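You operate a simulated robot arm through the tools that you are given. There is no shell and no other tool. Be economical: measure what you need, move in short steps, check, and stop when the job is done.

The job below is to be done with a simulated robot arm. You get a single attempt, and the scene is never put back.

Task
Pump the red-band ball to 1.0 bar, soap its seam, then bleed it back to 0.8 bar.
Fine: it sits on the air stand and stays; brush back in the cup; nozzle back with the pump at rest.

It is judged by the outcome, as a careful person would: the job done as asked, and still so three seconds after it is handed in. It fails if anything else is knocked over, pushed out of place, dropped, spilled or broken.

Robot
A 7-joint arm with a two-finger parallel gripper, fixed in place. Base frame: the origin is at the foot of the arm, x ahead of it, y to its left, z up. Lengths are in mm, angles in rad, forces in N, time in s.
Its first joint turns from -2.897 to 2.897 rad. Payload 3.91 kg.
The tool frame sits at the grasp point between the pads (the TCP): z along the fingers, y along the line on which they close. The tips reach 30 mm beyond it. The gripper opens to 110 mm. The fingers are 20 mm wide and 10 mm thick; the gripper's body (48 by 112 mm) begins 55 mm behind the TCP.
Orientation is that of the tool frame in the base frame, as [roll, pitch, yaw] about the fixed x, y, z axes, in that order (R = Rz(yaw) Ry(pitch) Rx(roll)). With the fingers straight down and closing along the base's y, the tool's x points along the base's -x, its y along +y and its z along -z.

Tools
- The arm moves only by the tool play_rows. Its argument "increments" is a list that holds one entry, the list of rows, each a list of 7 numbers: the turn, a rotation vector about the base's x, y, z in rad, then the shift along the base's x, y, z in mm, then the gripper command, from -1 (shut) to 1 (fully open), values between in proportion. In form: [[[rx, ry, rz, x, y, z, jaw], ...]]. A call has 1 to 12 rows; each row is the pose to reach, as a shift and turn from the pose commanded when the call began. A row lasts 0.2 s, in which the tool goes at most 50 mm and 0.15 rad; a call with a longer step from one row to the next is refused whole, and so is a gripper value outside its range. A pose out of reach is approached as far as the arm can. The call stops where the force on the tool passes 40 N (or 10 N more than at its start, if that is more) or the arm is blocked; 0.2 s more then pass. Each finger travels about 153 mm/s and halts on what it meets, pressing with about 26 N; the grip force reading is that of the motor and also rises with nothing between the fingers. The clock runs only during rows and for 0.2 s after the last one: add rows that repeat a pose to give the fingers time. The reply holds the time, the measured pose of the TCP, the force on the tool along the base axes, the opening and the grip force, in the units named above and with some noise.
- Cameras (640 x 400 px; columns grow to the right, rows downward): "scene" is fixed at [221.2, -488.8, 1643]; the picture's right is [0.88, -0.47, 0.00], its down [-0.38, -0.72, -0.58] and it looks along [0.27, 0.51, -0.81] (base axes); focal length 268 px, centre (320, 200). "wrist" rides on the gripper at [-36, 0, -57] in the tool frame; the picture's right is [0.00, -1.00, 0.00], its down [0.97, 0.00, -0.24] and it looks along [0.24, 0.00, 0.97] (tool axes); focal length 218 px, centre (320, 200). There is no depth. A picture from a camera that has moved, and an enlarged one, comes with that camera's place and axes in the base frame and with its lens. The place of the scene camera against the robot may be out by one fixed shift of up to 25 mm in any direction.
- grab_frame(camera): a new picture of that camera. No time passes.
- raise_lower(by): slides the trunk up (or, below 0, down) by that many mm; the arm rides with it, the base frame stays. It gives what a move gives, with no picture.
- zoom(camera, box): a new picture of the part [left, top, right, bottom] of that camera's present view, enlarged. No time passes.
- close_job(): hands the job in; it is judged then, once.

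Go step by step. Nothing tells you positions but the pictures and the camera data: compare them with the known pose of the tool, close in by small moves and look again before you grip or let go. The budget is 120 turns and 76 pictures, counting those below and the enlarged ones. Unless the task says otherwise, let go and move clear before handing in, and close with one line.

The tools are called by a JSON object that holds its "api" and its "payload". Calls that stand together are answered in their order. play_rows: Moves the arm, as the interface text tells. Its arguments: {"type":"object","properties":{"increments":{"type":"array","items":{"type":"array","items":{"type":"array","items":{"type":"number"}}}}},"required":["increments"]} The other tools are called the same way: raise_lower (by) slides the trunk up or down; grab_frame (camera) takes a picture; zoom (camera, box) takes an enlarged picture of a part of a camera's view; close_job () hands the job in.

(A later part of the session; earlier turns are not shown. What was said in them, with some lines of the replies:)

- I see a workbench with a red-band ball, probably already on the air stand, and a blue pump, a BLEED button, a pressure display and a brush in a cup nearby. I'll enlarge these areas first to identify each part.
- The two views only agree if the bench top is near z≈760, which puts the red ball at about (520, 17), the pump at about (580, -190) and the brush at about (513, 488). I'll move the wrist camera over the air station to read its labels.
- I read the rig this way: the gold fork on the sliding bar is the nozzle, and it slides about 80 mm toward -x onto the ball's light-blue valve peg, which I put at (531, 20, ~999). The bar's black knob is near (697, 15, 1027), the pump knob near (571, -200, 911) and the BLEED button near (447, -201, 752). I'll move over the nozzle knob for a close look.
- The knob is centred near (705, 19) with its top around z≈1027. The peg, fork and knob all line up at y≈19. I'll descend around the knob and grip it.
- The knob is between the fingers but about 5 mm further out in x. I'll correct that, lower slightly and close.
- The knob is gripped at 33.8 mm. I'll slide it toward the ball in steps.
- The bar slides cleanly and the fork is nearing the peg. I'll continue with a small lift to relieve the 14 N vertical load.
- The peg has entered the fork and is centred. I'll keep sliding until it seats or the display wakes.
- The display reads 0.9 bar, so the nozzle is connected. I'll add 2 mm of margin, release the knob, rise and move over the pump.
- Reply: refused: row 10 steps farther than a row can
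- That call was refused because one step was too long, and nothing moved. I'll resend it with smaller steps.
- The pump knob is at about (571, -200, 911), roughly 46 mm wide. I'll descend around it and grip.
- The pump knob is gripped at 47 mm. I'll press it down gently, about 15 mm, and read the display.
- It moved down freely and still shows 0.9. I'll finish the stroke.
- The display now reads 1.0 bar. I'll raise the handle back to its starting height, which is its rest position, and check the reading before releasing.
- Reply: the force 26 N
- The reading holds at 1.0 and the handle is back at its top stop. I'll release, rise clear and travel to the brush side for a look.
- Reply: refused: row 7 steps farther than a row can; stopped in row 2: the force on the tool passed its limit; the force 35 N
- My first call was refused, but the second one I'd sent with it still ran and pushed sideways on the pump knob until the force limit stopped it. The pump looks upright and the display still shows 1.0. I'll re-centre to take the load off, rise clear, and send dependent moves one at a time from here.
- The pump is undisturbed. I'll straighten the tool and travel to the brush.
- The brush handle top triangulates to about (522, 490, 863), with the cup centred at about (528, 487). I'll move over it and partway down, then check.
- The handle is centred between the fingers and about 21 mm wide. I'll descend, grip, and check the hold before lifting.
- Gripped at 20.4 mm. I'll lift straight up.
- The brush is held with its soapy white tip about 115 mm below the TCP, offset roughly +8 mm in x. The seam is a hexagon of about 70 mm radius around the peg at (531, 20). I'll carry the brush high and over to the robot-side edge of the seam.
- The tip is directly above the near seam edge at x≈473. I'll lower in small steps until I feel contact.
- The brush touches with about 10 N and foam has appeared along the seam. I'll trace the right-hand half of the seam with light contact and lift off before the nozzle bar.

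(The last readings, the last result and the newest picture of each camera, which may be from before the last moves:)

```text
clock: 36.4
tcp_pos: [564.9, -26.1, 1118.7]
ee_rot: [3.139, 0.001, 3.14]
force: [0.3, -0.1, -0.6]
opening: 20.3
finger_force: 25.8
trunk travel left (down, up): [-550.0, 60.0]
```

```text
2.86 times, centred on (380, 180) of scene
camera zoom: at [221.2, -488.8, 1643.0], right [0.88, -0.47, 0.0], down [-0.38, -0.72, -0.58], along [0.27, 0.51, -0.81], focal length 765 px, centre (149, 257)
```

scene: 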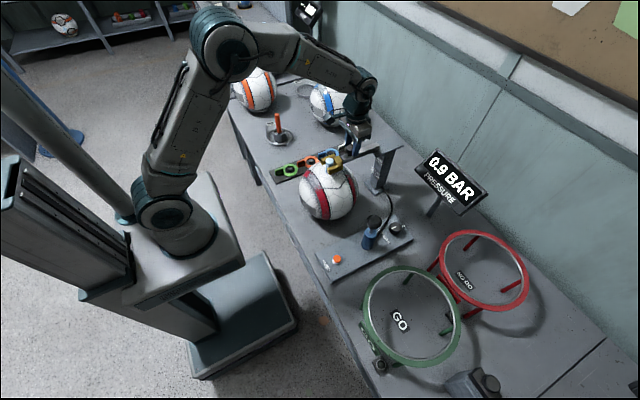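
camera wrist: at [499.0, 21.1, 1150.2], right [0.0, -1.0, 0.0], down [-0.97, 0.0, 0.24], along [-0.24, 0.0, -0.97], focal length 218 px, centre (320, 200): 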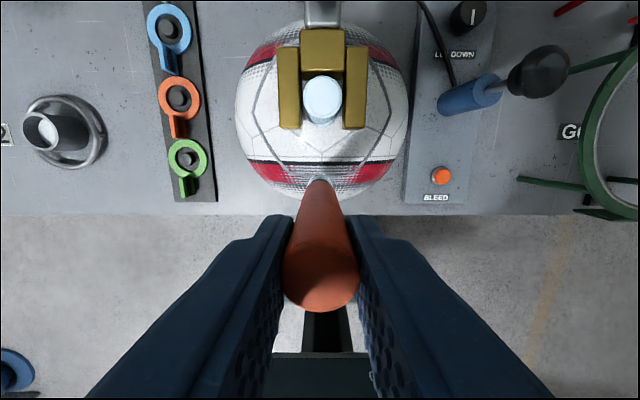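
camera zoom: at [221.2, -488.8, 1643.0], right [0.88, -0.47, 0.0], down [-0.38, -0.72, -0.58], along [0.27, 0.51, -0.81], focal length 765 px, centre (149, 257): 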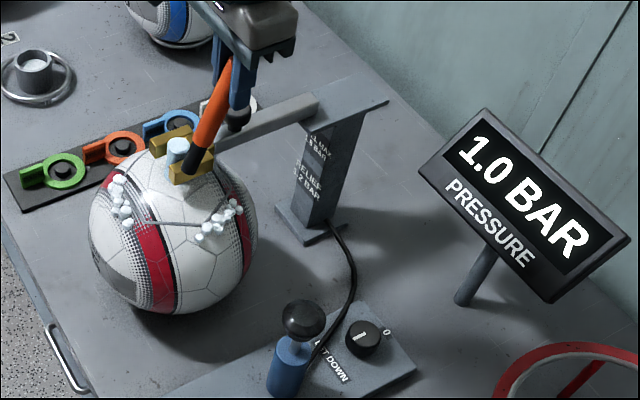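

The brush has swung in the grip while dragging, but it is still held and the ball stays put at 1.0 bar. I'll check the far side of the seam for foam.

{"api": "grab_frame", "payload": {"camera": "wrist"}}

{"api": "zoom", "payload": {"camera": "scene", "box": [290, 110, 370, 200]}}

```text
34 pictures are left
camera wrist: at [600.2, -26.1, 1176.6], right [0.0, -1.0, 0.0], down [-0.97, 0.0, 0.24], along [-0.24, 0.0, -0.97], focal length 218 px, centre (320, 200)
```

wrist: 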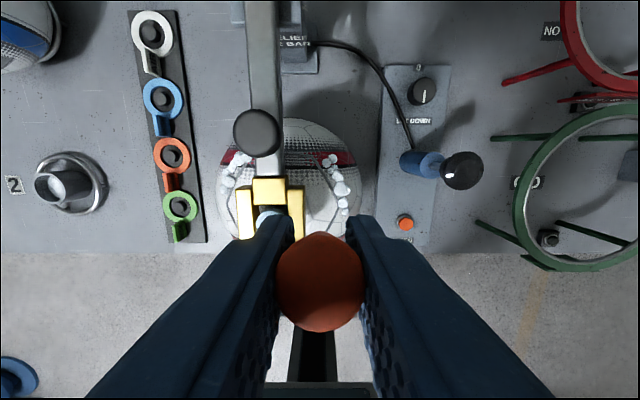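

```text
4.44 times, centred on (330, 155) of scene
camera zoom: at [221.2, -488.8, 1643.0], right [0.88, -0.47, 0.0], down [-0.38, -0.72, -0.58], along [0.27, 0.51, -0.81], focal length 1190 px, centre (276, 400)
```

zoom: 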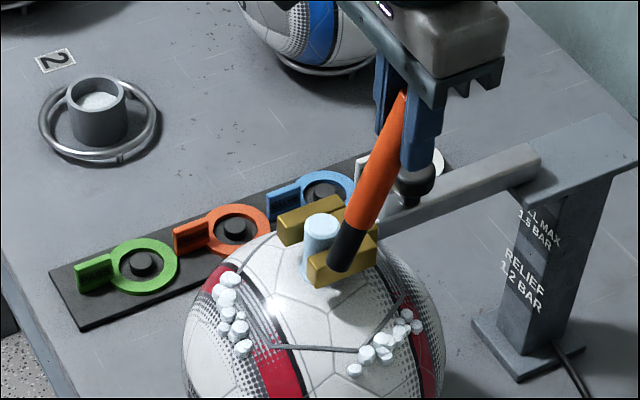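

Foam shows on three sides of the seam, so it is soaped. The brush now leans about 25° with its tip toward -x. I'll carry it high toward the cup and tilt the tool by -0.43 rad about y to bring the brush upright.

{"api": "play_rows", "payload": {"increments": [[[0, 0, 0, 0, 0, 48, -0.8], [0, 0, 0, -3, 45, 50, -0.8], [0, 0, 0, -6, 92, 50, -0.8], [0, 0, 0, -10, 139, 50, -0.8], [0, -0.1, 0, -14, 186, 50, -0.8], [0, -0.2, 0, -18, 233, 50, -0.8], [0, -0.3, 0, -22, 280, 50, -0.8], [0, -0.4, 0, -26, 327, 50, -0.8], [0, -0.43, 0, -30, 374, 50, -0.8], [0, -0.43, 0, -34, 421, 50, -0.8], [0, -0.43, 0, -38, 468, 50, -0.8], [0, -0.43, 0, -40, 512, 50, -0.8]]]}}

{"api": "zoom", "payload": {"camera": "scene", "box": [220, 20, 370, 150]}}

{"api": "grab_frame", "payload": {"camera": "wrist"}}

```text
clock: 39.0
tcp_pos: [528.2, 491.3, 1170.4]
ee_rot: [-3.139, 0.43, -3.138]
force: [-0.2, -0.9, -0.2]
opening: 20.5
finger_force: 26.0
trunk travel left (down, up): [-550.0, 60.0]
```

```text
3.08 times, centred on (295, 85) of scene
camera zoom: at [221.2, -488.8, 1643.0], right [0.88, -0.47, 0.0], down [-0.38, -0.72, -0.58], along [0.27, 0.51, -0.81], focal length 824 px, centre (397, 554)
```

zoom: 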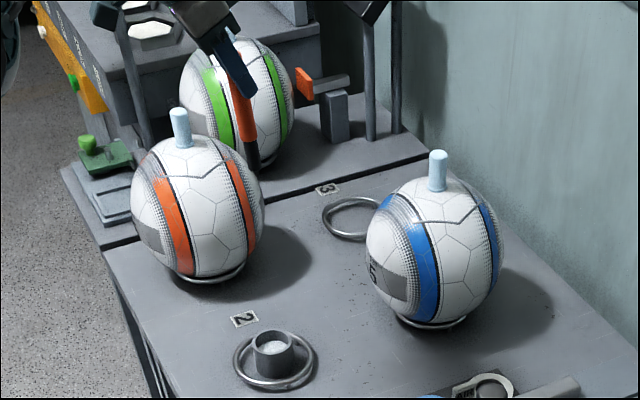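

```text
31 pictures are left
camera wrist: at [537.7, 491.8, 1238.4], right [0.0, -1.0, 0.0], down [-0.98, 0.0, -0.19], along [0.19, 0.0, -0.98], focal length 218 px, centre (320, 200)
```

wrist: 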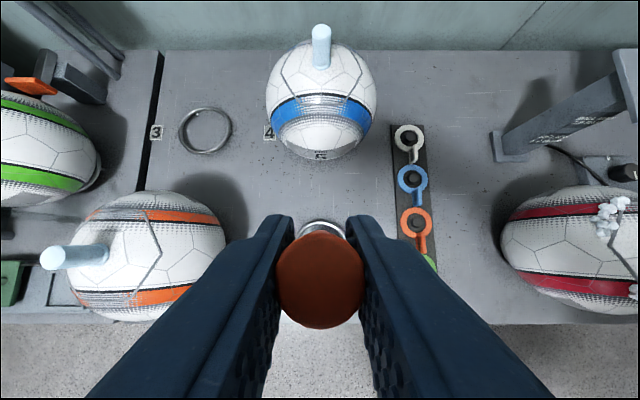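

The scene view confirms the brush is now vertical with its tip about 117 mm below the TCP. The cup is centred at about (530, 488), so I'll descend to just above the rim and check.

{"api": "play_rows", "payload": {"increments": [[[0, 0, 0, 2, -3, -45, -0.8], [0, 0, 0, 2, -3, -90, -0.8], [0, 0, 0, 2, -3, -135, -0.8], [0, 0, 0, 2, -3, -180, -0.8], [0, 0, 0, 2, -3, -220, -0.8], [0, 0, 0, 2, -3, -245, -0.8], [0, 0, 0, 2, -3, -245, -0.8]]]}}

{"api": "zoom", "payload": {"camera": "scene", "box": [240, 70, 340, 150]}}

{"api": "grab_frame", "payload": {"camera": "wrist"}}

```text
clock: 40.6
tcp_pos: [531.7, 485.1, 921.0]
ee_rot: [3.139, 0.431, 3.14]
force: [0.8, -0.2, 0.2]
opening: 20.6
finger_force: 26.0
trunk travel left (down, up): [-550.0, 60.0]
```

```text
5.00 times, centred on (290, 110) of scene
camera zoom: at [221.2, -488.8, 1643.0], right [0.88, -0.47, 0.0], down [-0.38, -0.72, -0.58], along [0.27, 0.51, -0.81], focal length 1339 px, centre (470, 650)
```

zoom: 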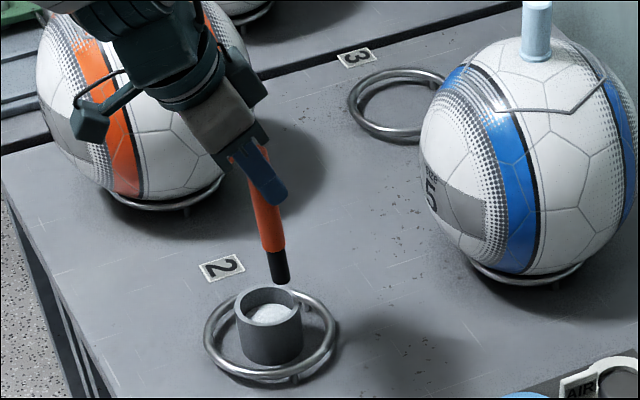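

```text
29 pictures are left
camera wrist: at [539.5, 484.3, 989.1], right [0.0, -1.0, 0.0], down [-0.98, 0.0, -0.19], along [0.19, 0.0, -0.98], focal length 218 px, centre (320, 200)
```

wrist: 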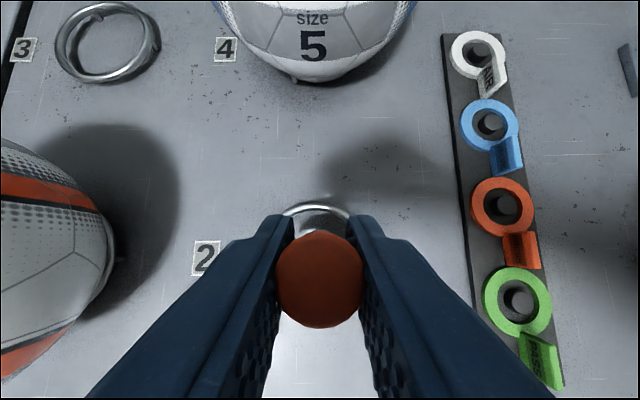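

The tip is about 13 mm too far in +x relative to the cup. I'll shift by that amount and re-check.

{"api": "play_rows", "payload": {"increments": [[[0, 0, 0, -7, 1, 0, -0.8], [0, 0, 0, -13, 2, 0, -0.8], [0, 0, 0, -13, 2, -6, -0.8], [0, 0, 0, -13, 2, -6, -0.8]]]}}

{"api": "zoom", "payload": {"camera": "scene", "box": [255, 90, 315, 150]}}

```text
clock: 41.6
tcp_pos: [518.5, 487.3, 918.0]
ee_rot: [-3.141, 0.433, 3.141]
force: [0.2, 0.1, 0.3]
opening: 20.5
finger_force: 25.7
trunk travel left (down, up): [-550.0, 60.0]
```

```text
6.67 times, centred on (285, 120) of scene
camera zoom: at [221.2, -488.8, 1643.0], right [0.88, -0.47, 0.0], down [-0.38, -0.72, -0.58], along [0.27, 0.51, -0.81], focal length 1785 px, centre (553, 733)
```

zoom: 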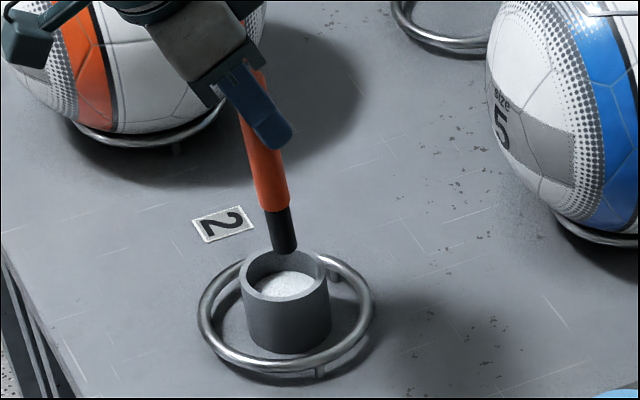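

The tip is now centred over the cup mouth. I'll lower it in gently.

{"api": "play_rows", "payload": {"increments": [[[0, 0, 0, 0, 0, -12, -0.8], [0, 0, 0, 0, 0, -24, -0.8], [0, 0, 0, 0, 0, -36, -0.8], [0, 0, 0, 0, 0, -46, -0.8], [0, 0, 0, 0, 0, -54, -0.8], [0, 0, 0, 0, 0, -60, -0.8], [0, 0, 0, 0, 0, -60, -0.8]]]}}

{"api": "zoom", "payload": {"camera": "scene", "box": [255, 90, 315, 150]}}

```text
clock: 43.2
tcp_pos: [516.7, 483.0, 857.0]
ee_rot: [3.142, 0.431, 3.141]
force: [0.0, -0.4, -0.2]
opening: 20.7
finger_force: 26.5
trunk travel left (down, up): [-550.0, 60.0]
```

```text
6.67 times, centred on (285, 120) of scene
camera zoom: at [221.2, -488.8, 1643.0], right [0.88, -0.47, 0.0], down [-0.38, -0.72, -0.58], along [0.27, 0.51, -0.81], focal length 1785 px, centre (553, 733)
```

zoom: 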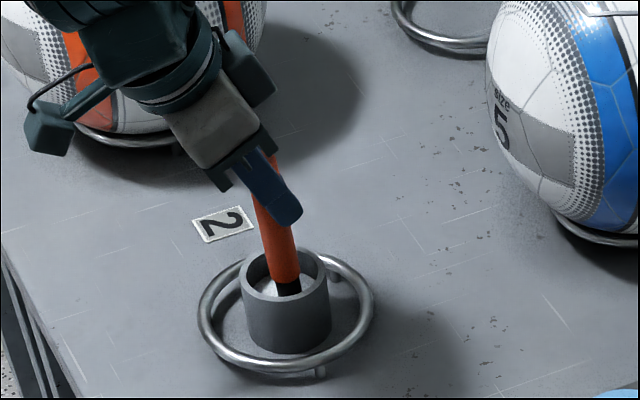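

The brush is in the cup. I'll lower the last few millimetres until it touches.

{"api": "play_rows", "payload": {"increments": [[[0, 0, 0, 0, 1, -3, -0.8], [0, 0, 0, 0, 2, -6, -0.8], [0, 0, 0, 0, 2, -9, -0.8], [0, 0, 0, 0, 2, -9, -0.8]]]}}

```text
clock: 44.2
tcp_pos: [516.3, 485.6, 849.9]
ee_rot: [3.14, 0.43, 3.141]
force: [0.3, 0.5, 1.0]
opening: 20.3
finger_force: 25.9
trunk travel left (down, up): [-550.0, 60.0]
```

{"api": "play_rows", "payload": {"increments": [[[0, 0, 0, 0, 0, -3, -0.8], [0, 0, 0, 0, 0, -5, -0.8], [0, 0, 0, 0, 0, -5, -0.8]]]}}

```text
clock: 45.0
tcp_pos: [515.6, 487.6, 847.7]
ee_rot: [3.136, 0.434, 3.14]
force: [1.3, -1.7, 21.2]
opening: 20.8
finger_force: 26.4
trunk travel left (down, up): [-550.0, 60.0]
```

It touches the bottom at 21 N. I'll ease up 2 mm, open, and back out along the tool axis.

{"api": "play_rows", "payload": {"increments": [[[0, 0, 0, 0, 0, 2, -0.8], [0, 0, 0, 0, 0, 2, -0.5], [0, 0, 0, 0, 0, 2, -0.1], [0, 0, 0, 0, 0, 2, 0.1], [0, 0, 0, -8, 0, 18, 0.1], [0, 0, 0, -21, 0, 45, 0.1], [0, 0, 0, -40, 0, 85, 0.1], [0, 0, 0, -58, 0, 125, 0.1], [0, 0, 0, -58, 0, 125, 0.1]]]}}

{"api": "zoom", "payload": {"camera": "scene", "box": [240, 80, 340, 150]}}

```text
clock: 47.0
tcp_pos: [457.6, 488.0, 967.6]
ee_rot: [3.141, 0.43, 3.14]
force: [0.1, 0.3, 0.7]
opening: 60.6
finger_force: 0.0
trunk travel left (down, up): [-550.0, 60.0]
```

```text
5.71 times, centred on (290, 115) of scene
camera zoom: at [221.2, -488.8, 1643.0], right [0.88, -0.47, 0.0], down [-0.38, -0.72, -0.58], along [0.27, 0.51, -0.81], focal length 1530 px, centre (491, 686)
```

zoom: 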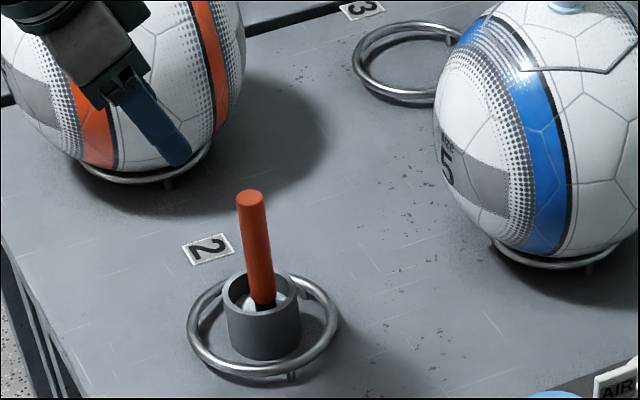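

The brush stands back in the cup. Next I'll travel high to the BLEED button with the tool vertical and the gripper closed.

{"api": "play_rows", "payload": {"increments": [[[0, 0, 0, 0, 0, 48, 0.1], [0, 0.1, 0, 0, -20, 92, -0.5], [0, 0.2, 0, 0, -50, 130, -1], [0, 0.3, 0, 0, -97, 135, -1], [0, 0.4, 0, 0, -145, 135, -1], [0, 0.43, 0, 0, -193, 135, -1], [0, 0.43, 0, 0, -241, 135, -1], [0, 0.43, 0, 0, -289, 135, -1], [0, 0.43, 0, 0, -337, 135, -1], [0, 0.43, 0, 0, -385, 135, -1], [0, 0.43, 0, 0, -433, 135, -1], [0, 0.43, 0, 0, -481, 135, -1]]]}}

```text
clock: 49.6
tcp_pos: [459.4, 6.8, 1105.1]
ee_rot: [3.139, 0.001, 3.141]
force: [-0.3, -0.1, -0.2]
opening: 0.0
finger_force: 26.0
trunk travel left (down, up): [-550.0, 60.0]
```

{"api": "play_rows", "payload": {"increments": [[[0, 0, 0, -3, -48, 0, -1], [0, 0, 0, -6, -96, 0, -1], [0, 0, 0, -9, -144, 0, -1], [0, 0, 0, -12, -192, 0, -1], [0, 0, 0, -12, -208, -40, -1], [0, 0, 0, -12, -208, -85, -1], [0, 0, 0, -12, -208, -130, -1], [0, 0, 0, -12, -208, -175, -1], [0, 0, 0, -12, -208, -215, -1], [0, 0, 0, -12, -208, -215, -1]]]}}

{"api": "grab_frame", "payload": {"camera": "wrist"}}

{"api": "zoom", "payload": {"camera": "scene", "box": [290, 140, 490, 290]}}

```text
clock: 51.8
tcp_pos: [446.5, -202.1, 890.3]
ee_rot: [-3.141, 0.001, 3.14]
force: [-0.1, 0.1, -0.6]
opening: 0.1
finger_force: 26.1
trunk travel left (down, up): [-550.0, 60.0]
```

```text
25 pictures are left
camera wrist: at [483.3, -203.3, 948.6], right [0.0, -1.0, 0.0], down [-0.97, 0.0, 0.24], along [-0.24, 0.0, -0.97], focal length 218 px, centre (320, 200)
```

wrist: 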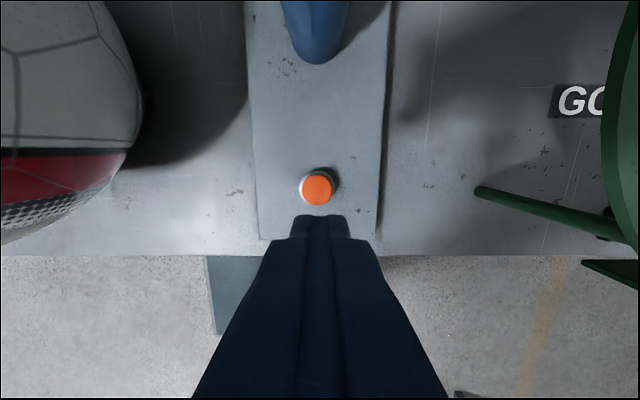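

```text
2.67 times, centred on (390, 215) of scene
camera zoom: at [221.2, -488.8, 1643.0], right [0.88, -0.47, 0.0], down [-0.38, -0.72, -0.58], along [0.27, 0.51, -0.81], focal length 714 px, centre (133, 160)
```

zoom: 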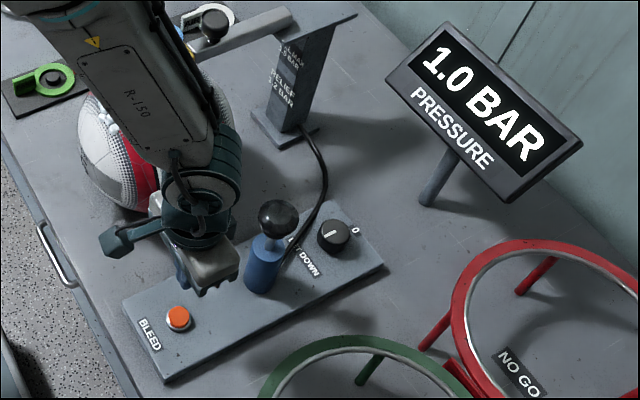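

The closed fingertips are aligned above the BLEED button at about (446, -201), and the reading is still 1.0. I'll descend close to it and then press in small steps.

{"api": "play_rows", "payload": {"increments": [[[0, 0, 0, 0, 1, -30, -1], [0, 0, 0, 0, 1, -60, -1], [0, 0, 0, 0, 1, -82, -1], [0, 0, 0, 0, 1, -94, -1], [0, 0, 0, 0, 1, -94, -1]]]}}

{"api": "zoom", "payload": {"camera": "scene", "box": [290, 140, 490, 290]}}

```text
clock: 53.0
tcp_pos: [447.3, -201.9, 796.4]
ee_rot: [3.14, 0.001, 3.139]
force: [0.1, -0.5, 0.2]
opening: 0.0
finger_force: 26.0
trunk travel left (down, up): [-550.0, 60.0]
```

```text
2.67 times, centred on (390, 215) of scene
camera zoom: at [221.2, -488.8, 1643.0], right [0.88, -0.47, 0.0], down [-0.38, -0.72, -0.58], along [0.27, 0.51, -0.81], focal length 714 px, centre (133, 160)
```

zoom: 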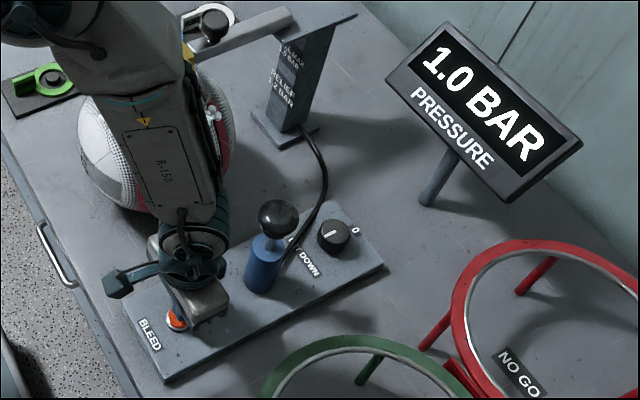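

{"api": "play_rows", "payload": {"increments": [[[0, 0, 0, 0, 0, -5, -1], [0, 0, 0, 0, 0, -9, -1], [0, 0, 0, 0, 0, 0, -1]]]}}

{"api": "zoom", "payload": {"camera": "scene", "box": [290, 140, 490, 290]}}

```text
clock: 53.8
tcp_pos: [446.0, -200.8, 794.7]
ee_rot: [3.14, 0.0, -3.141]
force: [0.2, 0.2, 0.6]
opening: 0.0
finger_force: 26.4
trunk travel left (down, up): [-550.0, 60.0]
```

```text
2.67 times, centred on (390, 215) of scene
camera zoom: at [221.2, -488.8, 1643.0], right [0.88, -0.47, 0.0], down [-0.38, -0.72, -0.58], along [0.27, 0.51, -0.81], focal length 714 px, centre (133, 160)
```

zoom: 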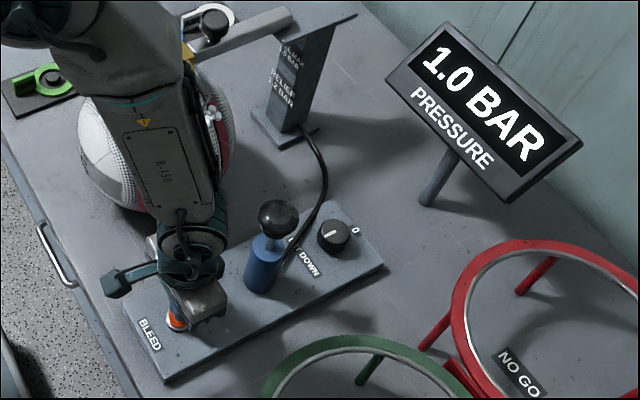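

No change yet, so I'll press a bit deeper and come back up.

{"api": "play_rows", "payload": {"increments": [[[0, 0, 0, 0, 0, -8, -1], [0, 0, 0, 0, 0, -13, -1], [0, 0, 0, 0, 0, 0, -1]]]}}

{"api": "zoom", "payload": {"camera": "scene", "box": [410, 140, 490, 220]}}

```text
clock: 54.6
tcp_pos: [445.7, -201.7, 795.0]
ee_rot: [3.139, 0.0, 3.141]
force: [-0.2, 0.2, -0.4]
opening: 0.0
finger_force: 26.0
trunk travel left (down, up): [-550.0, 60.0]
```

```text
5.00 times, centred on (450, 180) of scene
camera zoom: at [221.2, -488.8, 1643.0], right [0.88, -0.47, 0.0], down [-0.38, -0.72, -0.58], along [0.27, 0.51, -0.81], focal length 1339 px, centre (-330, 300)
```

zoom: 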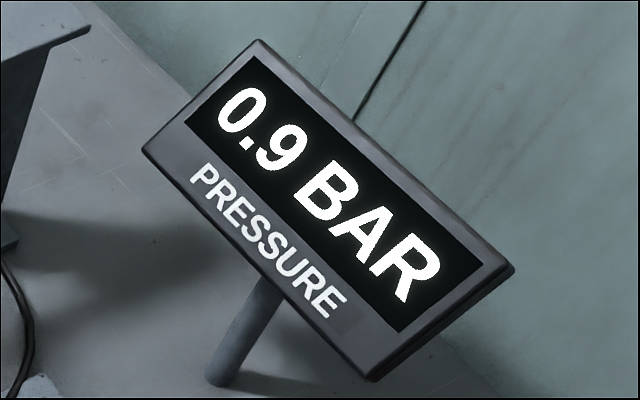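

It now reads 0.9, so I'll give one more identical press.

{"api": "play_rows", "payload": {"increments": [[[0, 0, 0, 0, 0, -8, -1], [0, 0, 0, 0, 0, -13, -1], [0, 0, 0, 0, 0, 0, -1]]]}}

{"api": "zoom", "payload": {"camera": "scene", "box": [410, 140, 490, 220]}}

```text
clock: 55.4
tcp_pos: [446.1, -200.9, 795.7]
ee_rot: [3.139, -0.001, 3.141]
force: [-0.5, 0.4, -0.2]
opening: 0.1
finger_force: 25.8
trunk travel left (down, up): [-550.0, 60.0]
```

```text
5.00 times, centred on (450, 180) of scene
camera zoom: at [221.2, -488.8, 1643.0], right [0.88, -0.47, 0.0], down [-0.38, -0.72, -0.58], along [0.27, 0.51, -0.81], focal length 1339 px, centre (-330, 300)
```

zoom: 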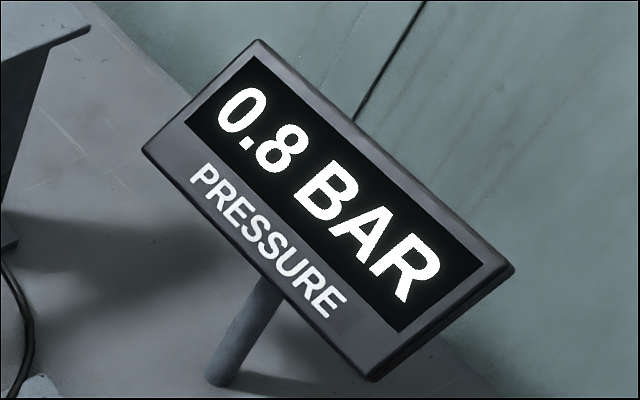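

0.8 bar is reached. I'll rise clear and travel back to above the nozzle knob, now near (610, 19).

{"api": "play_rows", "payload": {"increments": [[[0, 0, 0, 0, 0, 45, -1], [0, 0, 0, 0, 0, 93, -1], [0, 0, 0, 0, 0, 141, -1], [0, 0, 0, 0, 0, 189, -1], [0, 0, 0, 0, 0, 237, -1], [0, 0, 0, 5, 0, 285, -1], [0, 0, 0, 15, 10, 325, -1], [0, 0, 0, 45, 45, 330, -0.5], [0, 0, 0, 75, 80, 330, 0], [0, 0, 0, 105, 115, 330, 0.3], [0, 0, 0, 130, 155, 330, 0.3], [0, 0, 0, 140, 200, 330, 0.3]]]}}

```text
clock: 58.0
tcp_pos: [584.7, 0.9, 1126.4]
ee_rot: [3.14, 0.002, 3.141]
force: [-0.3, -0.4, -0.1]
opening: 71.6
finger_force: 0.1
trunk travel left (down, up): [-550.0, 60.0]
```

{"api": "play_rows", "payload": {"increments": [[[0, 0, 0, 13, 10, 0, 0.3], [0, 0, 0, 26, 19, 0, 0.3], [0, 0, 0, 26, 19, -20, 0.3], [0, 0, 0, 26, 19, -20, 0.3]]]}}

{"api": "grab_frame", "payload": {"camera": "wrist"}}

```text
clock: 59.0
tcp_pos: [611.2, 20.6, 1106.4]
ee_rot: [-3.141, 0.001, 3.141]
force: [0.1, -0.5, 0.6]
opening: 71.5
finger_force: 0.2
trunk travel left (down, up): [-550.0, 60.0]
```

```text
19 pictures are left
camera wrist: at [647.3, 20.3, 1164.3], right [0.0, -1.0, 0.0], down [-0.97, 0.0, 0.24], along [-0.24, 0.0, -0.97], focal length 218 px, centre (320, 200)
```

wrist: 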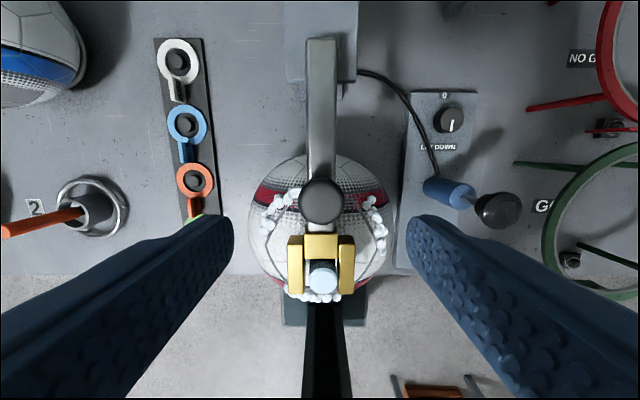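

The knob is aligned at about (612, 19). I'll descend and grip.

{"api": "play_rows", "payload": {"increments": [[[0, 0, 0, 1, -1, -30, 0.3], [0, 0, 0, 1, -1, -60, 0.3], [0, 0, 0, 1, -1, -77, 0.3], [0, 0, 0, 1, -1, -77, -0.5], [0, 0, 0, 1, -1, -77, -0.5], [0, 0, 0, 1, -1, -77, -0.5]]]}}

```text
clock: 60.4
tcp_pos: [613.3, 19.5, 1026.5]
ee_rot: [-3.141, 0.0, -3.142]
force: [0.7, 1.5, -5.5]
opening: 33.6
finger_force: 45.6
trunk travel left (down, up): [-550.0, 60.0]
```

Gripped. I'll slide the nozzle back toward its parked position.

{"api": "play_rows", "payload": {"increments": [[[0, 0, 0, 10, 0, 0, -0.5], [0, 0, 0, 20, 0, 0, -0.5], [0, 0, 0, 32, 0, 0, -0.5], [0, 0, 0, 44, 0, 0, -0.5], [0, 0, 0, 56, 0, 0, -0.5], [0, 0, 0, 68, 0, 0, -0.5], [0, 0, 0, 80, 0, 0, -0.5], [0, 0, 0, 88, 0, 0, -0.5], [0, 0, 0, 93, 0, 0, -0.5], [0, 0, 0, 96, 0, 0, -0.5], [0, 0, 0, 96, 0, 0, -0.5]]]}}

{"api": "zoom", "payload": {"camera": "scene", "box": [270, 110, 490, 280]}}

```text
clock: 62.8
tcp_pos: [709.2, 20.4, 1027.5]
ee_rot: [3.141, -0.001, -3.14]
force: [-1.7, 12.4, -16.8]
opening: 33.9
finger_force: 45.4
trunk travel left (down, up): [-550.0, 60.0]
```

```text
2.35 times, centred on (380, 195) of scene
camera zoom: at [221.2, -488.8, 1643.0], right [0.88, -0.47, 0.0], down [-0.38, -0.72, -0.58], along [0.27, 0.51, -0.81], focal length 630 px, centre (179, 212)
```

zoom: 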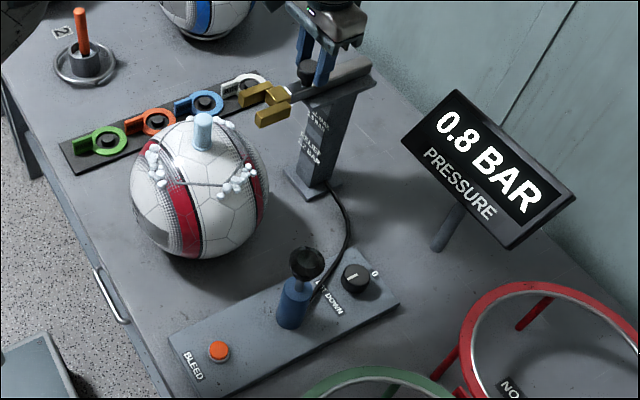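

The nozzle is retracted and the display still shows 0.8. I'll release and rise clear.

{"api": "play_rows", "payload": {"increments": [[[0, 0, 0, 0, 0, 0, 0.2], [0, 0, 0, 0, 0, 0, 0.2], [0, 0, 0, 0, 0, 0, 0.2], [0, 0, 0, 0, 0, 35, 0.2], [0, 0, 0, 0, 0, 75, 0.2], [0, 0, 0, -25, 0, 105, 0.2], [0, 0, 0, -48, -7, 105, 0.2], [0, 0, 0, -48, -7, 105, 0.2]]]}}

{"api": "grab_frame", "payload": {"camera": "wrist"}}

{"api": "grab_frame", "payload": {"camera": "scene"}}

```text
clock: 64.6
tcp_pos: [660.5, 10.1, 1134.9]
ee_rot: [3.14, 0.0, -3.141]
force: [-0.5, 0.3, -0.5]
opening: 66.1
finger_force: 0.0
trunk travel left (down, up): [-550.0, 60.0]
```

```text
17 pictures are left
camera wrist: at [696.6, 10.1, 1192.8], right [0.0, -1.0, 0.0], down [-0.97, 0.0, 0.24], along [-0.24, 0.0, -0.97], focal length 218 px, centre (320, 200)
```

wrist: 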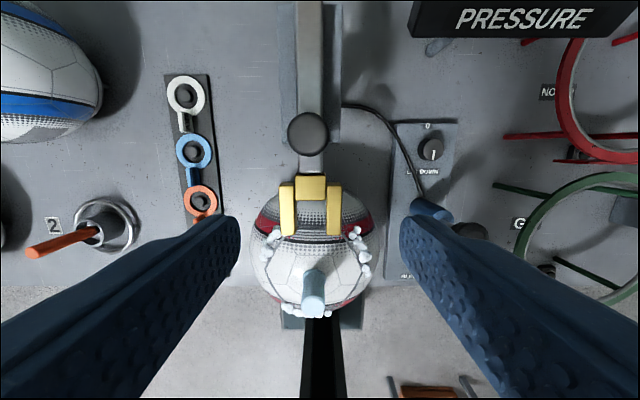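

```text
16 pictures are left
```

scene: 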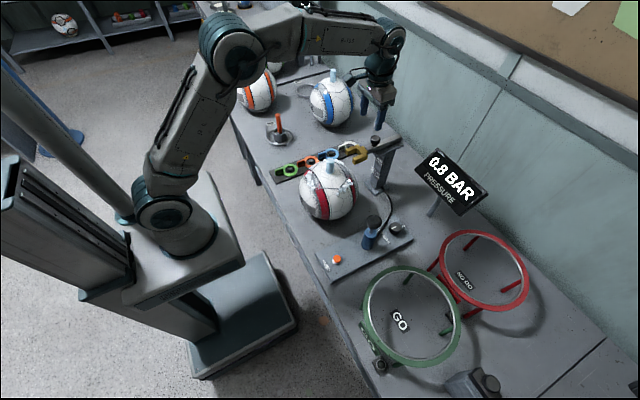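

The knob measures at x≈705, the same as at the start. The display still shows 0.8 rather than dashes, so I'll compare the nozzle and pump with the starting pictures.

{"api": "zoom", "payload": {"camera": "scene", "box": [330, 120, 430, 190]}}

{"api": "zoom", "payload": {"camera": "scene", "box": [330, 190, 430, 260]}}

```text
5.71 times, centred on (380, 155) of scene
camera zoom: at [221.2, -488.8, 1643.0], right [0.88, -0.47, 0.0], down [-0.38, -0.72, -0.58], along [0.27, 0.51, -0.81], focal length 1530 px, centre (-23, 457)
```

zoom: 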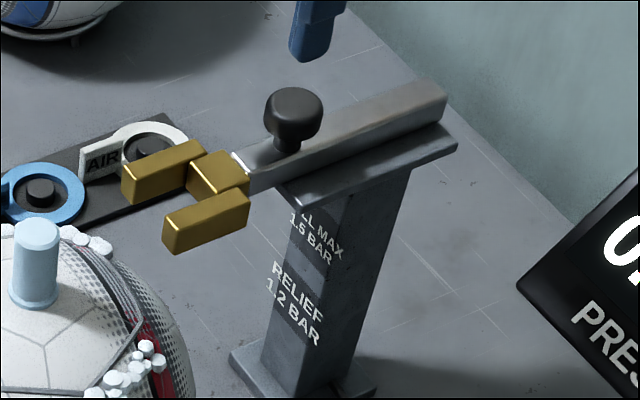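

```text
5.71 times, centred on (380, 225) of scene
camera zoom: at [221.2, -488.8, 1643.0], right [0.88, -0.47, 0.0], down [-0.38, -0.72, -0.58], along [0.27, 0.51, -0.81], focal length 1530 px, centre (-23, 57)
```

zoom: 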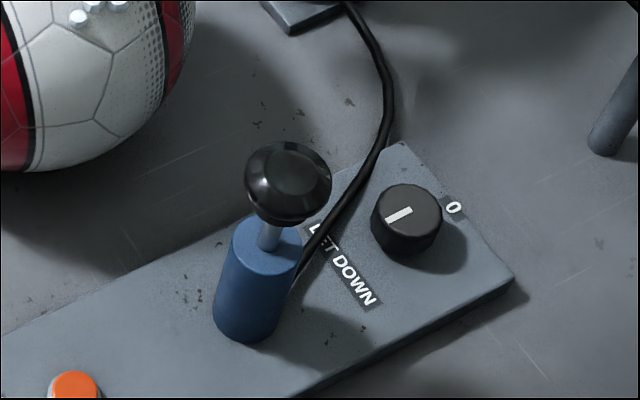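

The fork, pump and dial match the starting pictures exactly, so the display is most likely holding its last reading. I'll retreat a little more, let time pass and take a last look.

{"api": "play_rows", "payload": {"increments": [[[0, 0, 0, -40, 0, 15, 0.2], [0, 0, 0, -85, 0, 30, 0.2], [0, 0, 0, -130, 0, 50, 0.2], [0, 0, 0, -175, 0, 70, 0.2], [0, 0, 0, -220, 0, 80, 0.2], [0, 0, 0, -250, 0, 80, 0.2], [0, 0, 0, -250, 0, 80, 0.2], [0, 0, 0, -250, 0, 80, 0.2], [0, 0, 0, -250, 0, 80, 0.2], [0, 0, 0, -250, 0, 80, 0.2], [0, 0, 0, -250, 0, 80, 0.2], [0, 0, 0, -250, 0, 80, 0.2]]]}}

{"api": "zoom", "payload": {"camera": "scene", "box": [230, 80, 490, 280]}}

```text
clock: 67.2
tcp_pos: [411.1, 12.5, 1210.2]
ee_rot: [-3.141, -0.001, -3.14]
force: [0.3, 0.3, 0.6]
opening: 65.9
finger_force: 0.0
trunk travel left (down, up): [-550.0, 60.0]
```

```text
2.00 times, centred on (360, 180) of scene
camera zoom: at [221.2, -488.8, 1643.0], right [0.88, -0.47, 0.0], down [-0.38, -0.72, -0.58], along [0.27, 0.51, -0.81], focal length 536 px, centre (240, 240)
```

zoom: 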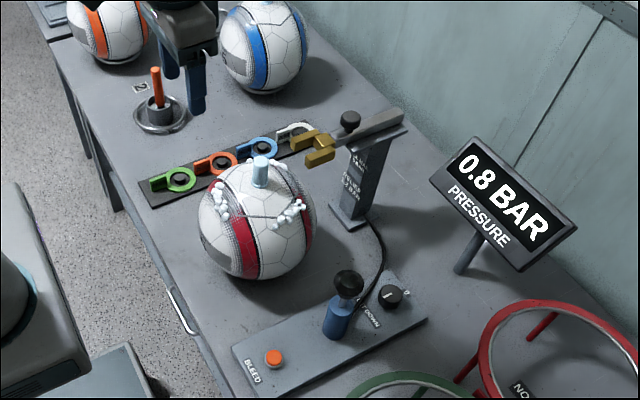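

The ball is still on the stand at 0.8 bar with foam along the seam. The brush is in its cup, the nozzle is parked, the pump is at rest and the arm is clear, so I'm handing it in.

{"api": "close_job", "payload": {}}

```text
The job is handed in.
```

I pumped the red-band ball to 1.0 bar, soaped its seam and bled it back to 0.8 bar; it is still on the air stand, with the brush in its cup, the nozzle parked and the pump at rest. I brushed only about half the seam directly, though foam came up on three sides; the ball may have shifted a few millimetres, and I pushed the pump knob sideways once with no visible effect.
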